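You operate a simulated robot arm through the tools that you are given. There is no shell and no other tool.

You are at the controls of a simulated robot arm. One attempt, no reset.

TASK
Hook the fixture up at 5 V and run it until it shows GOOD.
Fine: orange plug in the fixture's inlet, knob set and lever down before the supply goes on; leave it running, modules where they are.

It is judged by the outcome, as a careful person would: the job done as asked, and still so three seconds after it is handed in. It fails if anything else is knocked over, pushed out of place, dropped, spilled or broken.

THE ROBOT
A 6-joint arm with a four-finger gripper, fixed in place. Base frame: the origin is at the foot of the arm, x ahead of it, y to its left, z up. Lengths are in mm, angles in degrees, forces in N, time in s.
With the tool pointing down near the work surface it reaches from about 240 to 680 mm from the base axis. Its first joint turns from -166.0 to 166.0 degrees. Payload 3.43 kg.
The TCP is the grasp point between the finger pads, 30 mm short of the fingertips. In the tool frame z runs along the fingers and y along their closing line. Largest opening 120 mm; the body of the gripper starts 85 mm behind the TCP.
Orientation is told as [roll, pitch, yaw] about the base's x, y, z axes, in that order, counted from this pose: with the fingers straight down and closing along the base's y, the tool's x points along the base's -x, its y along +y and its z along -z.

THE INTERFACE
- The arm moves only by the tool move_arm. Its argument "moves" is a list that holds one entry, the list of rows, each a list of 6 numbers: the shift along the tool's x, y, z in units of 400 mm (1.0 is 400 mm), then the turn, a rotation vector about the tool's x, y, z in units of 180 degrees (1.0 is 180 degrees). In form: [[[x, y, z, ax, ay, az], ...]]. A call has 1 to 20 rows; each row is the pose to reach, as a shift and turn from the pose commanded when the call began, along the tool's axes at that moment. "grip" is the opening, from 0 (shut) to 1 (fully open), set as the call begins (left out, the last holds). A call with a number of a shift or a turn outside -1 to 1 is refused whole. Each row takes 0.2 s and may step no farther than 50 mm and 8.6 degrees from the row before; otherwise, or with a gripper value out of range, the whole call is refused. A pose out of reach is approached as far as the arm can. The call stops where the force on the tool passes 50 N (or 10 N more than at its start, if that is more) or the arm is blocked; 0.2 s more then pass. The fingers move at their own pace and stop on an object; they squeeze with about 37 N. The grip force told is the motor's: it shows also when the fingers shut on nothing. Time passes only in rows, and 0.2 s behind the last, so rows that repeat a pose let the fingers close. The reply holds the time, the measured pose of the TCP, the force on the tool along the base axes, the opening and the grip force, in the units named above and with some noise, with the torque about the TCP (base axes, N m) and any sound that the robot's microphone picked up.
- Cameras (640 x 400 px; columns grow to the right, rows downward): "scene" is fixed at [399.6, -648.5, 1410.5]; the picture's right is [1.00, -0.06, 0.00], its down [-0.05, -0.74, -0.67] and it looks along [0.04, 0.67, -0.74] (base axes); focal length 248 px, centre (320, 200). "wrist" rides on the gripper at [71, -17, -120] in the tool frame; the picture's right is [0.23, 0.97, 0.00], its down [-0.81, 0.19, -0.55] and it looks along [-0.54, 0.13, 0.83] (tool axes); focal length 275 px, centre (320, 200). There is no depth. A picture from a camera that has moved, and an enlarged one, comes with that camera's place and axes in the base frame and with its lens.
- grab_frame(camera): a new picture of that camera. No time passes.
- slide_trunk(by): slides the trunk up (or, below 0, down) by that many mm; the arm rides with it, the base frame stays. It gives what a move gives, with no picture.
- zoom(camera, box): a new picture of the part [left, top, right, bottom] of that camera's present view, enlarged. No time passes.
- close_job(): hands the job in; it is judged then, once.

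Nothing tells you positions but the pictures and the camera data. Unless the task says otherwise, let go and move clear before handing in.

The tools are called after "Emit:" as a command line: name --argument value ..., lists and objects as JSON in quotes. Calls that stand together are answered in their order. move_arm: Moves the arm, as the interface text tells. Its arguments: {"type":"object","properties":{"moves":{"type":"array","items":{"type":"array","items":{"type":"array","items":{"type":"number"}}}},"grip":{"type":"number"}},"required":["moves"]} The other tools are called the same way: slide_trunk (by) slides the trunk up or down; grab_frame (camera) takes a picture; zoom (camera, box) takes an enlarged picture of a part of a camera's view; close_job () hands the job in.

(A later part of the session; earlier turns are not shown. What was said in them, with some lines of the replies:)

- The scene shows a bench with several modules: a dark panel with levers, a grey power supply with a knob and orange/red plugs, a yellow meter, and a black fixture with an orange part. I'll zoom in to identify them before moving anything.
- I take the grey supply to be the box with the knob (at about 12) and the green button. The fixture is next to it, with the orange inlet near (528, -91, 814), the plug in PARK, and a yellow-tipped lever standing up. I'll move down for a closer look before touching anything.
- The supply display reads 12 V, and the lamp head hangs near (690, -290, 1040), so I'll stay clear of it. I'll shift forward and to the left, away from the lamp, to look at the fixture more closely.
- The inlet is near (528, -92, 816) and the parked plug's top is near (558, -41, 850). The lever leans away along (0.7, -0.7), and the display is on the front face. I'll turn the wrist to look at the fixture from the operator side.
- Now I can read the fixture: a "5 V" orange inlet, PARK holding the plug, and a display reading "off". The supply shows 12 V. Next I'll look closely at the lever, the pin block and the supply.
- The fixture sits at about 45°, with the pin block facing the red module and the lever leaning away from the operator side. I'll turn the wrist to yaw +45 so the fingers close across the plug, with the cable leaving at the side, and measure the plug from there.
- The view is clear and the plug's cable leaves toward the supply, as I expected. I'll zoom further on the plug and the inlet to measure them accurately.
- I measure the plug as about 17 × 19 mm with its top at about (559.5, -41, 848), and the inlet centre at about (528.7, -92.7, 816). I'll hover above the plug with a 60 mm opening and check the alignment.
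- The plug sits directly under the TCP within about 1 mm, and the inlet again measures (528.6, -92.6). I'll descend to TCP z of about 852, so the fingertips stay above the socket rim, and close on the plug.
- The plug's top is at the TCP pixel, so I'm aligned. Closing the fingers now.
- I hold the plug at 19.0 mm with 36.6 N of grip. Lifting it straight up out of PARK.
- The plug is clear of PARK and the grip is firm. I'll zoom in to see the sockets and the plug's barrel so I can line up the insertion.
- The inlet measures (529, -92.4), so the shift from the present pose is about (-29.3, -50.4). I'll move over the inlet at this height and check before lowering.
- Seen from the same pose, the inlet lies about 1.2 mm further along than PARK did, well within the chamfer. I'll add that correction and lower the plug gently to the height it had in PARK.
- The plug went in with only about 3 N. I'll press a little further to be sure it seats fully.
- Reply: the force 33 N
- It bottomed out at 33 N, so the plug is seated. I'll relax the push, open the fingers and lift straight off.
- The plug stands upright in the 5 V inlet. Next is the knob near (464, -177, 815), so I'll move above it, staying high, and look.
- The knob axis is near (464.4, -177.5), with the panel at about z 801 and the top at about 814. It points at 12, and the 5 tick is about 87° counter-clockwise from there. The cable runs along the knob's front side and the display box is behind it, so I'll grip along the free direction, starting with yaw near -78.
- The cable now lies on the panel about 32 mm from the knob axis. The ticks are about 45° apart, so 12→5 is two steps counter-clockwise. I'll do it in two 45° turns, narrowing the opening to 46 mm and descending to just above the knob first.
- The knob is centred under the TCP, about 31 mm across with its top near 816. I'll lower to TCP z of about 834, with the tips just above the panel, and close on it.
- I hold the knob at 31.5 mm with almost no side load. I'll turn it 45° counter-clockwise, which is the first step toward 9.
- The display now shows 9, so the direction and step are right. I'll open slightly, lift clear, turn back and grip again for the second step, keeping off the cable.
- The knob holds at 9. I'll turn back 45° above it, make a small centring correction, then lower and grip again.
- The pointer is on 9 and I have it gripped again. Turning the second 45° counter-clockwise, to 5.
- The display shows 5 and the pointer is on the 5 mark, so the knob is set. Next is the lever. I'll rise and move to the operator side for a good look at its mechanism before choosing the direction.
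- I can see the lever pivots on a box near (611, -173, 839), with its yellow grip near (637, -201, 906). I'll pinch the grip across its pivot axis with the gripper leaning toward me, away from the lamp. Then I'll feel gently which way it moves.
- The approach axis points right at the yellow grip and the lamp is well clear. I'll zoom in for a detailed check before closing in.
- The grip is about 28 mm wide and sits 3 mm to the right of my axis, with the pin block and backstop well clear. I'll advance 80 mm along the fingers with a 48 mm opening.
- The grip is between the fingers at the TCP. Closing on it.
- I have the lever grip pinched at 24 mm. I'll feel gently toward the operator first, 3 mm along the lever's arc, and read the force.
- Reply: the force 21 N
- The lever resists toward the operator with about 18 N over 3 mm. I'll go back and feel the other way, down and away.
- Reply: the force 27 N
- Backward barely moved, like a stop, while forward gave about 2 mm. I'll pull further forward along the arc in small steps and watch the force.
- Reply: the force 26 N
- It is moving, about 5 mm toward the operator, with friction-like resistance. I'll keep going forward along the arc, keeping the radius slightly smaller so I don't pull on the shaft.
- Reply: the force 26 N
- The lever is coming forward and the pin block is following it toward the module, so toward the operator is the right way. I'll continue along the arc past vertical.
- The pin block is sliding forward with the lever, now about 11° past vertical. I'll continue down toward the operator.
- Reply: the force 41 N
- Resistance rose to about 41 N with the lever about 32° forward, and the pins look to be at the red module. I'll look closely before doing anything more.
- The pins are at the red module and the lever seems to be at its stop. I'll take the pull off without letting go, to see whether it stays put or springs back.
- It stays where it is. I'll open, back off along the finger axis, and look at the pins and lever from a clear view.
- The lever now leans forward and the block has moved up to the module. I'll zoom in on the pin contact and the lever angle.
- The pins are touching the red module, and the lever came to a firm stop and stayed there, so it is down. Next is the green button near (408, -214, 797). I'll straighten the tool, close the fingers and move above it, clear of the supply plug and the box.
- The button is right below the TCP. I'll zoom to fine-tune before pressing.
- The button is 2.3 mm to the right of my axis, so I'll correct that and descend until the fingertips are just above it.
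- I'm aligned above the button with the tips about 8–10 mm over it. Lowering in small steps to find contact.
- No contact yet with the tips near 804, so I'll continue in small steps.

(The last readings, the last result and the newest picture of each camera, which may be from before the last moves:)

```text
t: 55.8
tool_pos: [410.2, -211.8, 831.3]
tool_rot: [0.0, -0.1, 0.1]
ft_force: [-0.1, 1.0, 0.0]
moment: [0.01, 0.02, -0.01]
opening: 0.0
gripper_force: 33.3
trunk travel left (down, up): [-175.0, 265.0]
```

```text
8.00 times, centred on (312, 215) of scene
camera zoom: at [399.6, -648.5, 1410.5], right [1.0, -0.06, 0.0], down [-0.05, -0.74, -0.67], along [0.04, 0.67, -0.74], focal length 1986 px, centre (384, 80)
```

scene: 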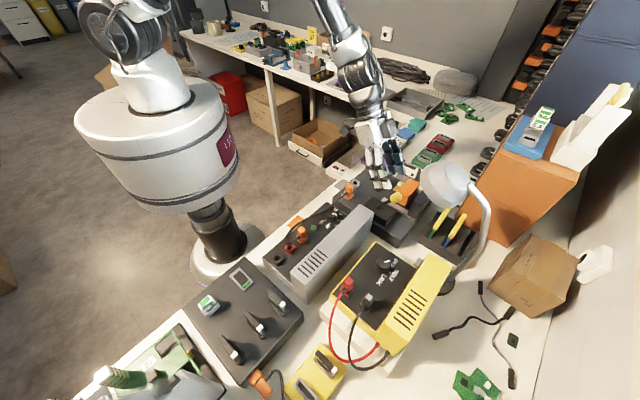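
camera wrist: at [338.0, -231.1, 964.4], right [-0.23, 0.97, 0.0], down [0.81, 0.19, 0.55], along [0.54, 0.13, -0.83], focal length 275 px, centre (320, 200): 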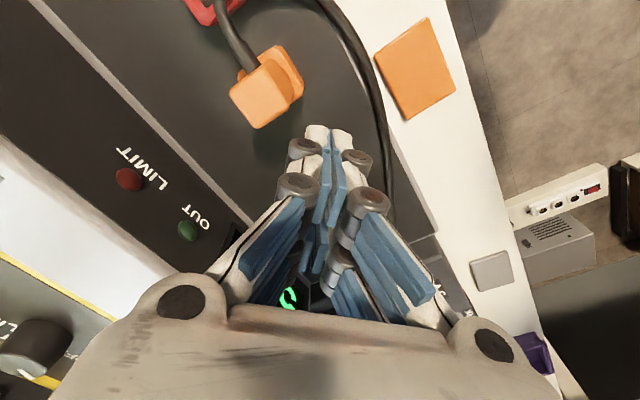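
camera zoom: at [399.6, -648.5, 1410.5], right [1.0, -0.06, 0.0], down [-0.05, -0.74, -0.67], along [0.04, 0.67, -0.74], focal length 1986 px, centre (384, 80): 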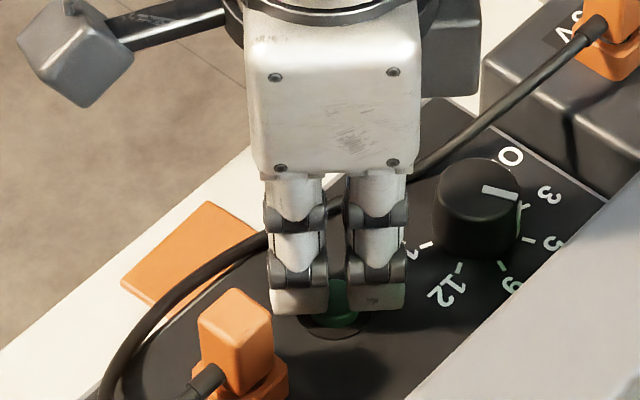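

Emit:
move_arm --moves '[[[0, 0, 0.003, 0, 0, 0], [0, 0, 0.006, 0, 0, 0]]]'

Emit:
zoom --camera "wrist" --box '[100, 100, 400, 280]'

```text
t: 56.4
tool_pos: [410.9, -212.6, 829.7]
tool_rot: [0.0, 0.0, 0.1]
ft_force: [0.2, 0.2, 0.4]
moment: [0.02, -0.02, 0.02]
opening: 0.0
gripper_force: 32.8
trunk travel left (down, up): [-175.0, 265.0]
```

```text
2.13 times, centred on (250, 190) of wrist
camera zoom: at [337.8, -230.0, 950.6], right [-0.23, 0.97, 0.0], down [0.81, 0.19, 0.55], along [0.54, 0.13, -0.83], focal length 587 px, centre (469, 221)
```

zoom: 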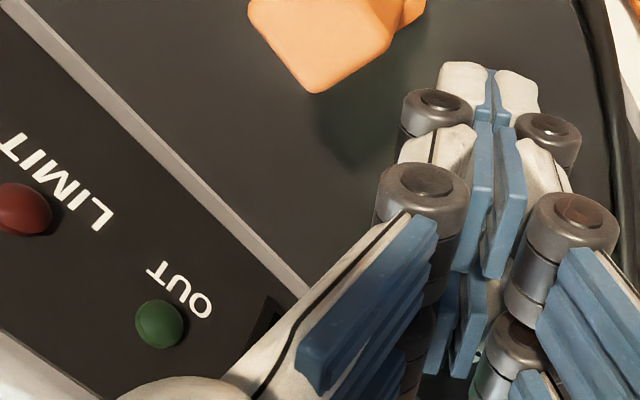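

Emit:
move_arm --moves '[[[0, 0, 0.003, 0, 0, 0], [0, 0, 0.006, 0, 0, 0]]]'

```text
t: 57.0
tool_pos: [411.1, -213.4, 827.2]
tool_rot: [-0.1, 0.0, 0.1]
ft_force: [-1.0, 1.8, 1.2]
moment: [0.03, -0.02, -0.02]
opening: 6.1
gripper_force: 33.0
trunk travel left (down, up): [-175.0, 265.0]
heard: click
```

I heard a click. I'll check the supply lights and the fixture display.

Emit:
grab_frame --camera "wrist"

Emit:
zoom --camera "wrist" --box '[100, 100, 400, 280]'

Emit:
zoom --camera "scene" --box '[280, 150, 430, 250]'

```text
taken
camera wrist: at [337.9, -230.1, 947.9], right [-0.23, 0.97, 0.0], down [0.81, 0.19, 0.55], along [0.54, 0.13, -0.83], focal length 275 px, centre (320, 200)
```

wrist: 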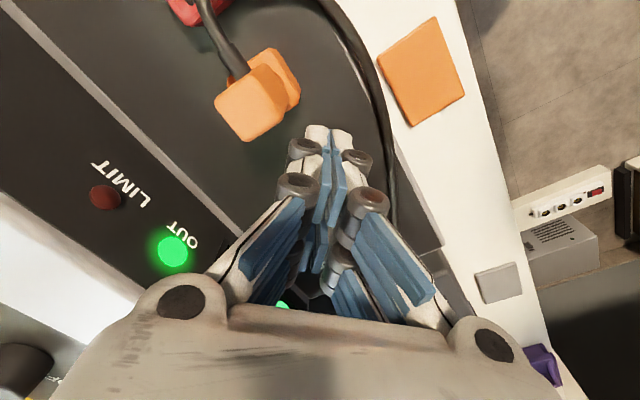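

```text
2.13 times, centred on (250, 190) of wrist
camera zoom: at [337.9, -230.1, 947.9], right [-0.23, 0.97, 0.0], down [0.81, 0.19, 0.55], along [0.54, 0.13, -0.83], focal length 587 px, centre (469, 221)
```

zoom: 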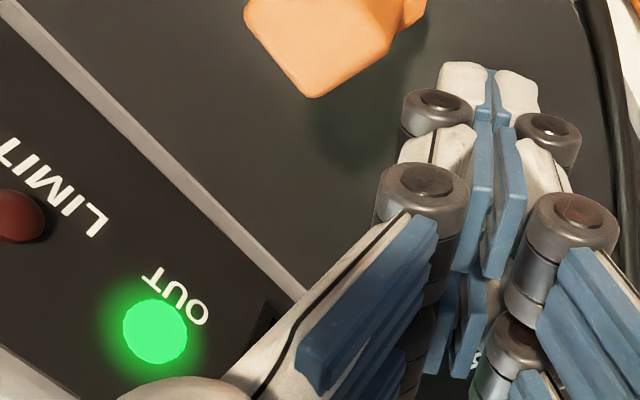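

```text
4.00 times, centred on (355, 200) of scene
camera zoom: at [399.6, -648.5, 1410.5], right [1.0, -0.06, 0.0], down [-0.05, -0.74, -0.67], along [0.04, 0.67, -0.74], focal length 993 px, centre (180, 200)
```

zoom: 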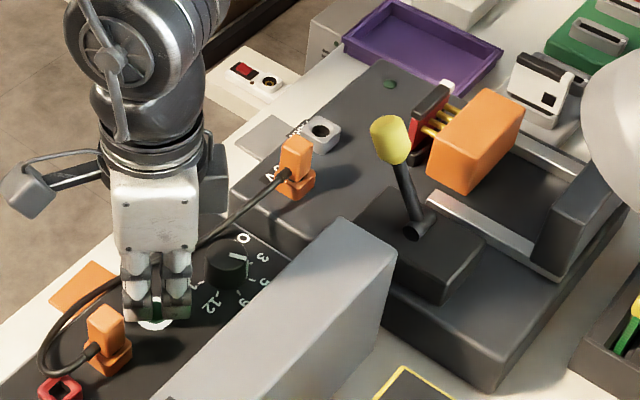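

The OUT light is on and LIMIT is dark, so the supply is on. I'll lift straight off the button.

Emit:
move_arm --moves '[[[0, 0, -0.02, 0, 0, 0], [0, 0, -0.06, 0, 0, 0], [0, 0, -0.14, 0, 0, 0], [0, 0, -0.24, 0, 0, 0], [0, 0, -0.34, 0, 0, 0]]]'

Emit:
grab_frame --camera "wrist"

Emit:
zoom --camera "scene" --box '[280, 150, 430, 250]'

```text
t: 58.2
tool_pos: [408.5, -212.5, 964.2]
tool_rot: [0.0, 0.0, 0.1]
ft_force: [0.2, 0.1, 0.2]
moment: [0.0, -0.05, 0.01]
opening: 0.0
gripper_force: 33.3
trunk travel left (down, up): [-175.0, 265.0]
```

```text
taken
camera wrist: at [336.6, -230.8, 1084.9], right [-0.23, 0.97, 0.0], down [0.81, 0.19, 0.55], along [0.54, 0.13, -0.83], focal length 275 px, centre (320, 200)
```

wrist: 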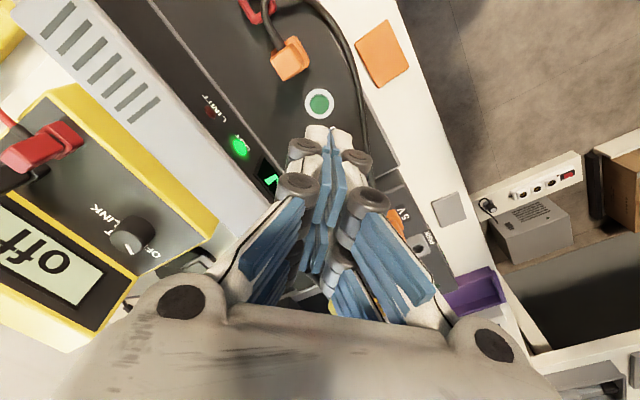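

```text
4.00 times, centred on (355, 200) of scene
camera zoom: at [399.6, -648.5, 1410.5], right [1.0, -0.06, 0.0], down [-0.05, -0.74, -0.67], along [0.04, 0.67, -0.74], focal length 993 px, centre (180, 200)
```

zoom: 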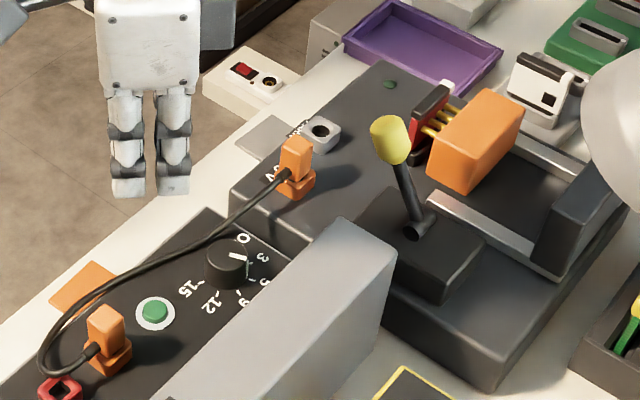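

The supply is running. Now I'll go to the earlier operator-side viewpoint to read the fixture display.

Emit:
move_arm --moves '[[[-0.025, 0.045, -0.01, 0, 0, 0.036], [-0.052, 0.092, -0.02, 0, 0, 0.072], [-0.078, 0.138, -0.03, 0, 0, 0.108], [-0.104, 0.183, -0.04, 0, 0, 0.144], [-0.13, 0.229, -0.04, 0, 0, 0.18], [-0.157, 0.275, -0.04, 0, 0, 0.216], [-0.183, 0.321, -0.04, 0, 0, 0.252], [-0.209, 0.367, -0.04, 0, 0, 0.288], [-0.235, 0.4125, -0.04, 0, 0, 0.322]]]'

Emit:
grab_frame --camera "wrist"

Emit:
zoom --camera "wrist" --box '[260, 70, 500, 220]'

```text
t: 60.2
tool_pos: [503.3, -45.8, 978.6]
tool_rot: [0.0, 0.0, -58.0]
ft_force: [-0.2, -0.1, 0.7]
moment: [0.01, -0.02, 0.0]
opening: 0.0
gripper_force: 33.7
trunk travel left (down, up): [-175.0, 265.0]
```

```text
taken
camera wrist: at [449.8, 5.3, 1099.5], right [0.7, 0.71, 0.0], down [0.59, -0.59, 0.55], along [0.39, -0.39, -0.83], focal length 275 px, centre (320, 200)
```

wrist: 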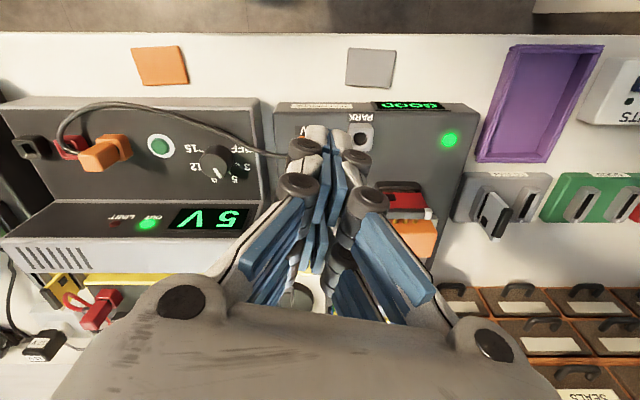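

```text
2.67 times, centred on (380, 145) of wrist
camera zoom: at [449.8, 5.3, 1099.5], right [0.7, 0.71, 0.0], down [0.59, -0.59, 0.55], along [0.39, -0.39, -0.83], focal length 734 px, centre (160, 347)
```

zoom: 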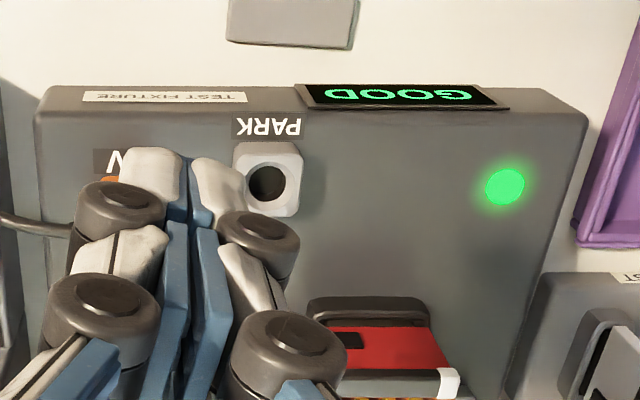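

The fixture shows GOOD with its green lamp lit, and the supply reads 5 V. I'll raise the arm clear and confirm it stays that way.

Emit:
move_arm --moves '[[[0.05, 0, -0.08, 0, 0, 0], [0.1, 0, -0.18, 0, 0, 0], [0.15, 0, -0.25, 0, 0, 0], [0.15, 0, -0.25, 0, 0, 0], [0.15, 0, -0.25, 0, 0, 0], [0.15, 0, -0.25, 0, 0, 0], [0.15, 0, -0.25, 0, 0, 0], [0.15, 0, -0.25, 0, 0, 0]]]'

Emit:
grab_frame --camera "scene"

Emit:
zoom --camera "scene" --box '[270, 140, 450, 260]'

Emit:
zoom --camera "wrist" --box '[180, 60, 500, 260]'

```text
t: 62.0
tool_pos: [472.6, 3.8, 1079.9]
tool_rot: [0.0, 0.1, -57.8]
ft_force: [-0.1, 0.4, 0.2]
moment: [-0.02, -0.02, 0.02]
opening: 0.0
gripper_force: 33.2
trunk travel left (down, up): [-175.0, 265.0]
```

```text
taken
```

scene: 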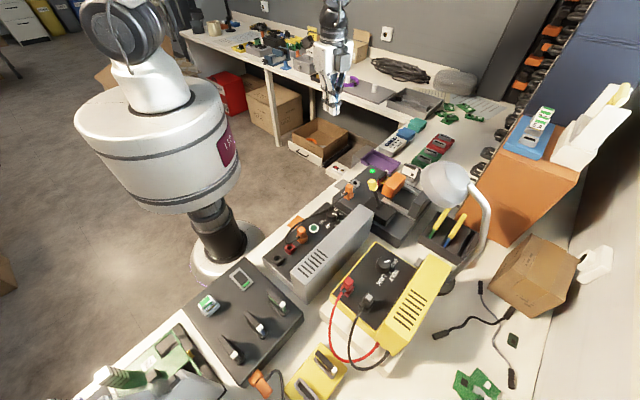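

```text
3.33 times, centred on (360, 200) of scene
camera zoom: at [399.6, -648.5, 1410.5], right [1.0, -0.06, 0.0], down [-0.05, -0.74, -0.67], along [0.04, 0.67, -0.74], focal length 827 px, centre (187, 200)
```

zoom: 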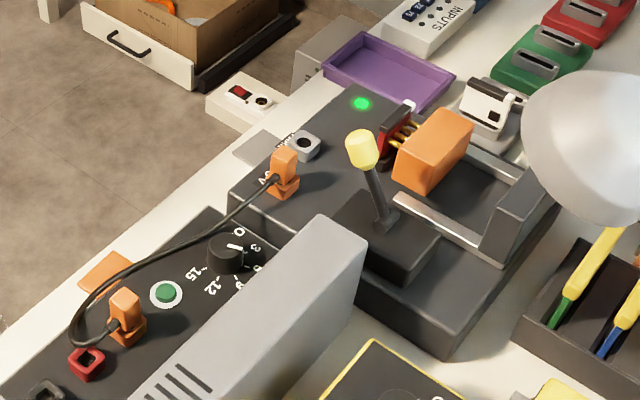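

```text
2.00 times, centred on (340, 160) of wrist
camera zoom: at [419.4, 55.2, 1200.2], right [0.7, 0.71, 0.0], down [0.59, -0.58, 0.55], along [0.39, -0.39, -0.83], focal length 551 px, centre (280, 280)
```

zoom: 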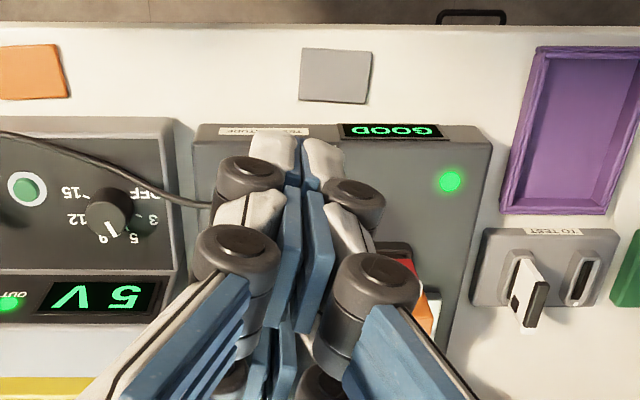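

After about two more seconds it still shows GOOD at 5 V. The plug is in the inlet, the lever is down, nothing else has been disturbed, and the arm is clear. Handing in the job.

Emit:
close_job

```text
The job is handed in.
```

The fixture is running at 5 V and showing GOOD, and I've handed the job in. I left it on, with the modules where they were and the arm clear.

- **Plug:** I moved the orange plug from PARK to the fixture's 5 V inlet and pressed it until it seated.
- **Knob:** I turned the supply from 12 to 5, and its display reads 5 V.
- **Lever:** I pulled it toward the operator side until it came to a firm stop with the pins against the red module. Nothing marks the "down" position, so I took that stop as down.
- **Supply:** I switched it on last with the green button. The OUT light came on and LIMIT stayed dark.

The last pictures, about two seconds after GOOD appeared, still showed GOOD and nothing out of place.
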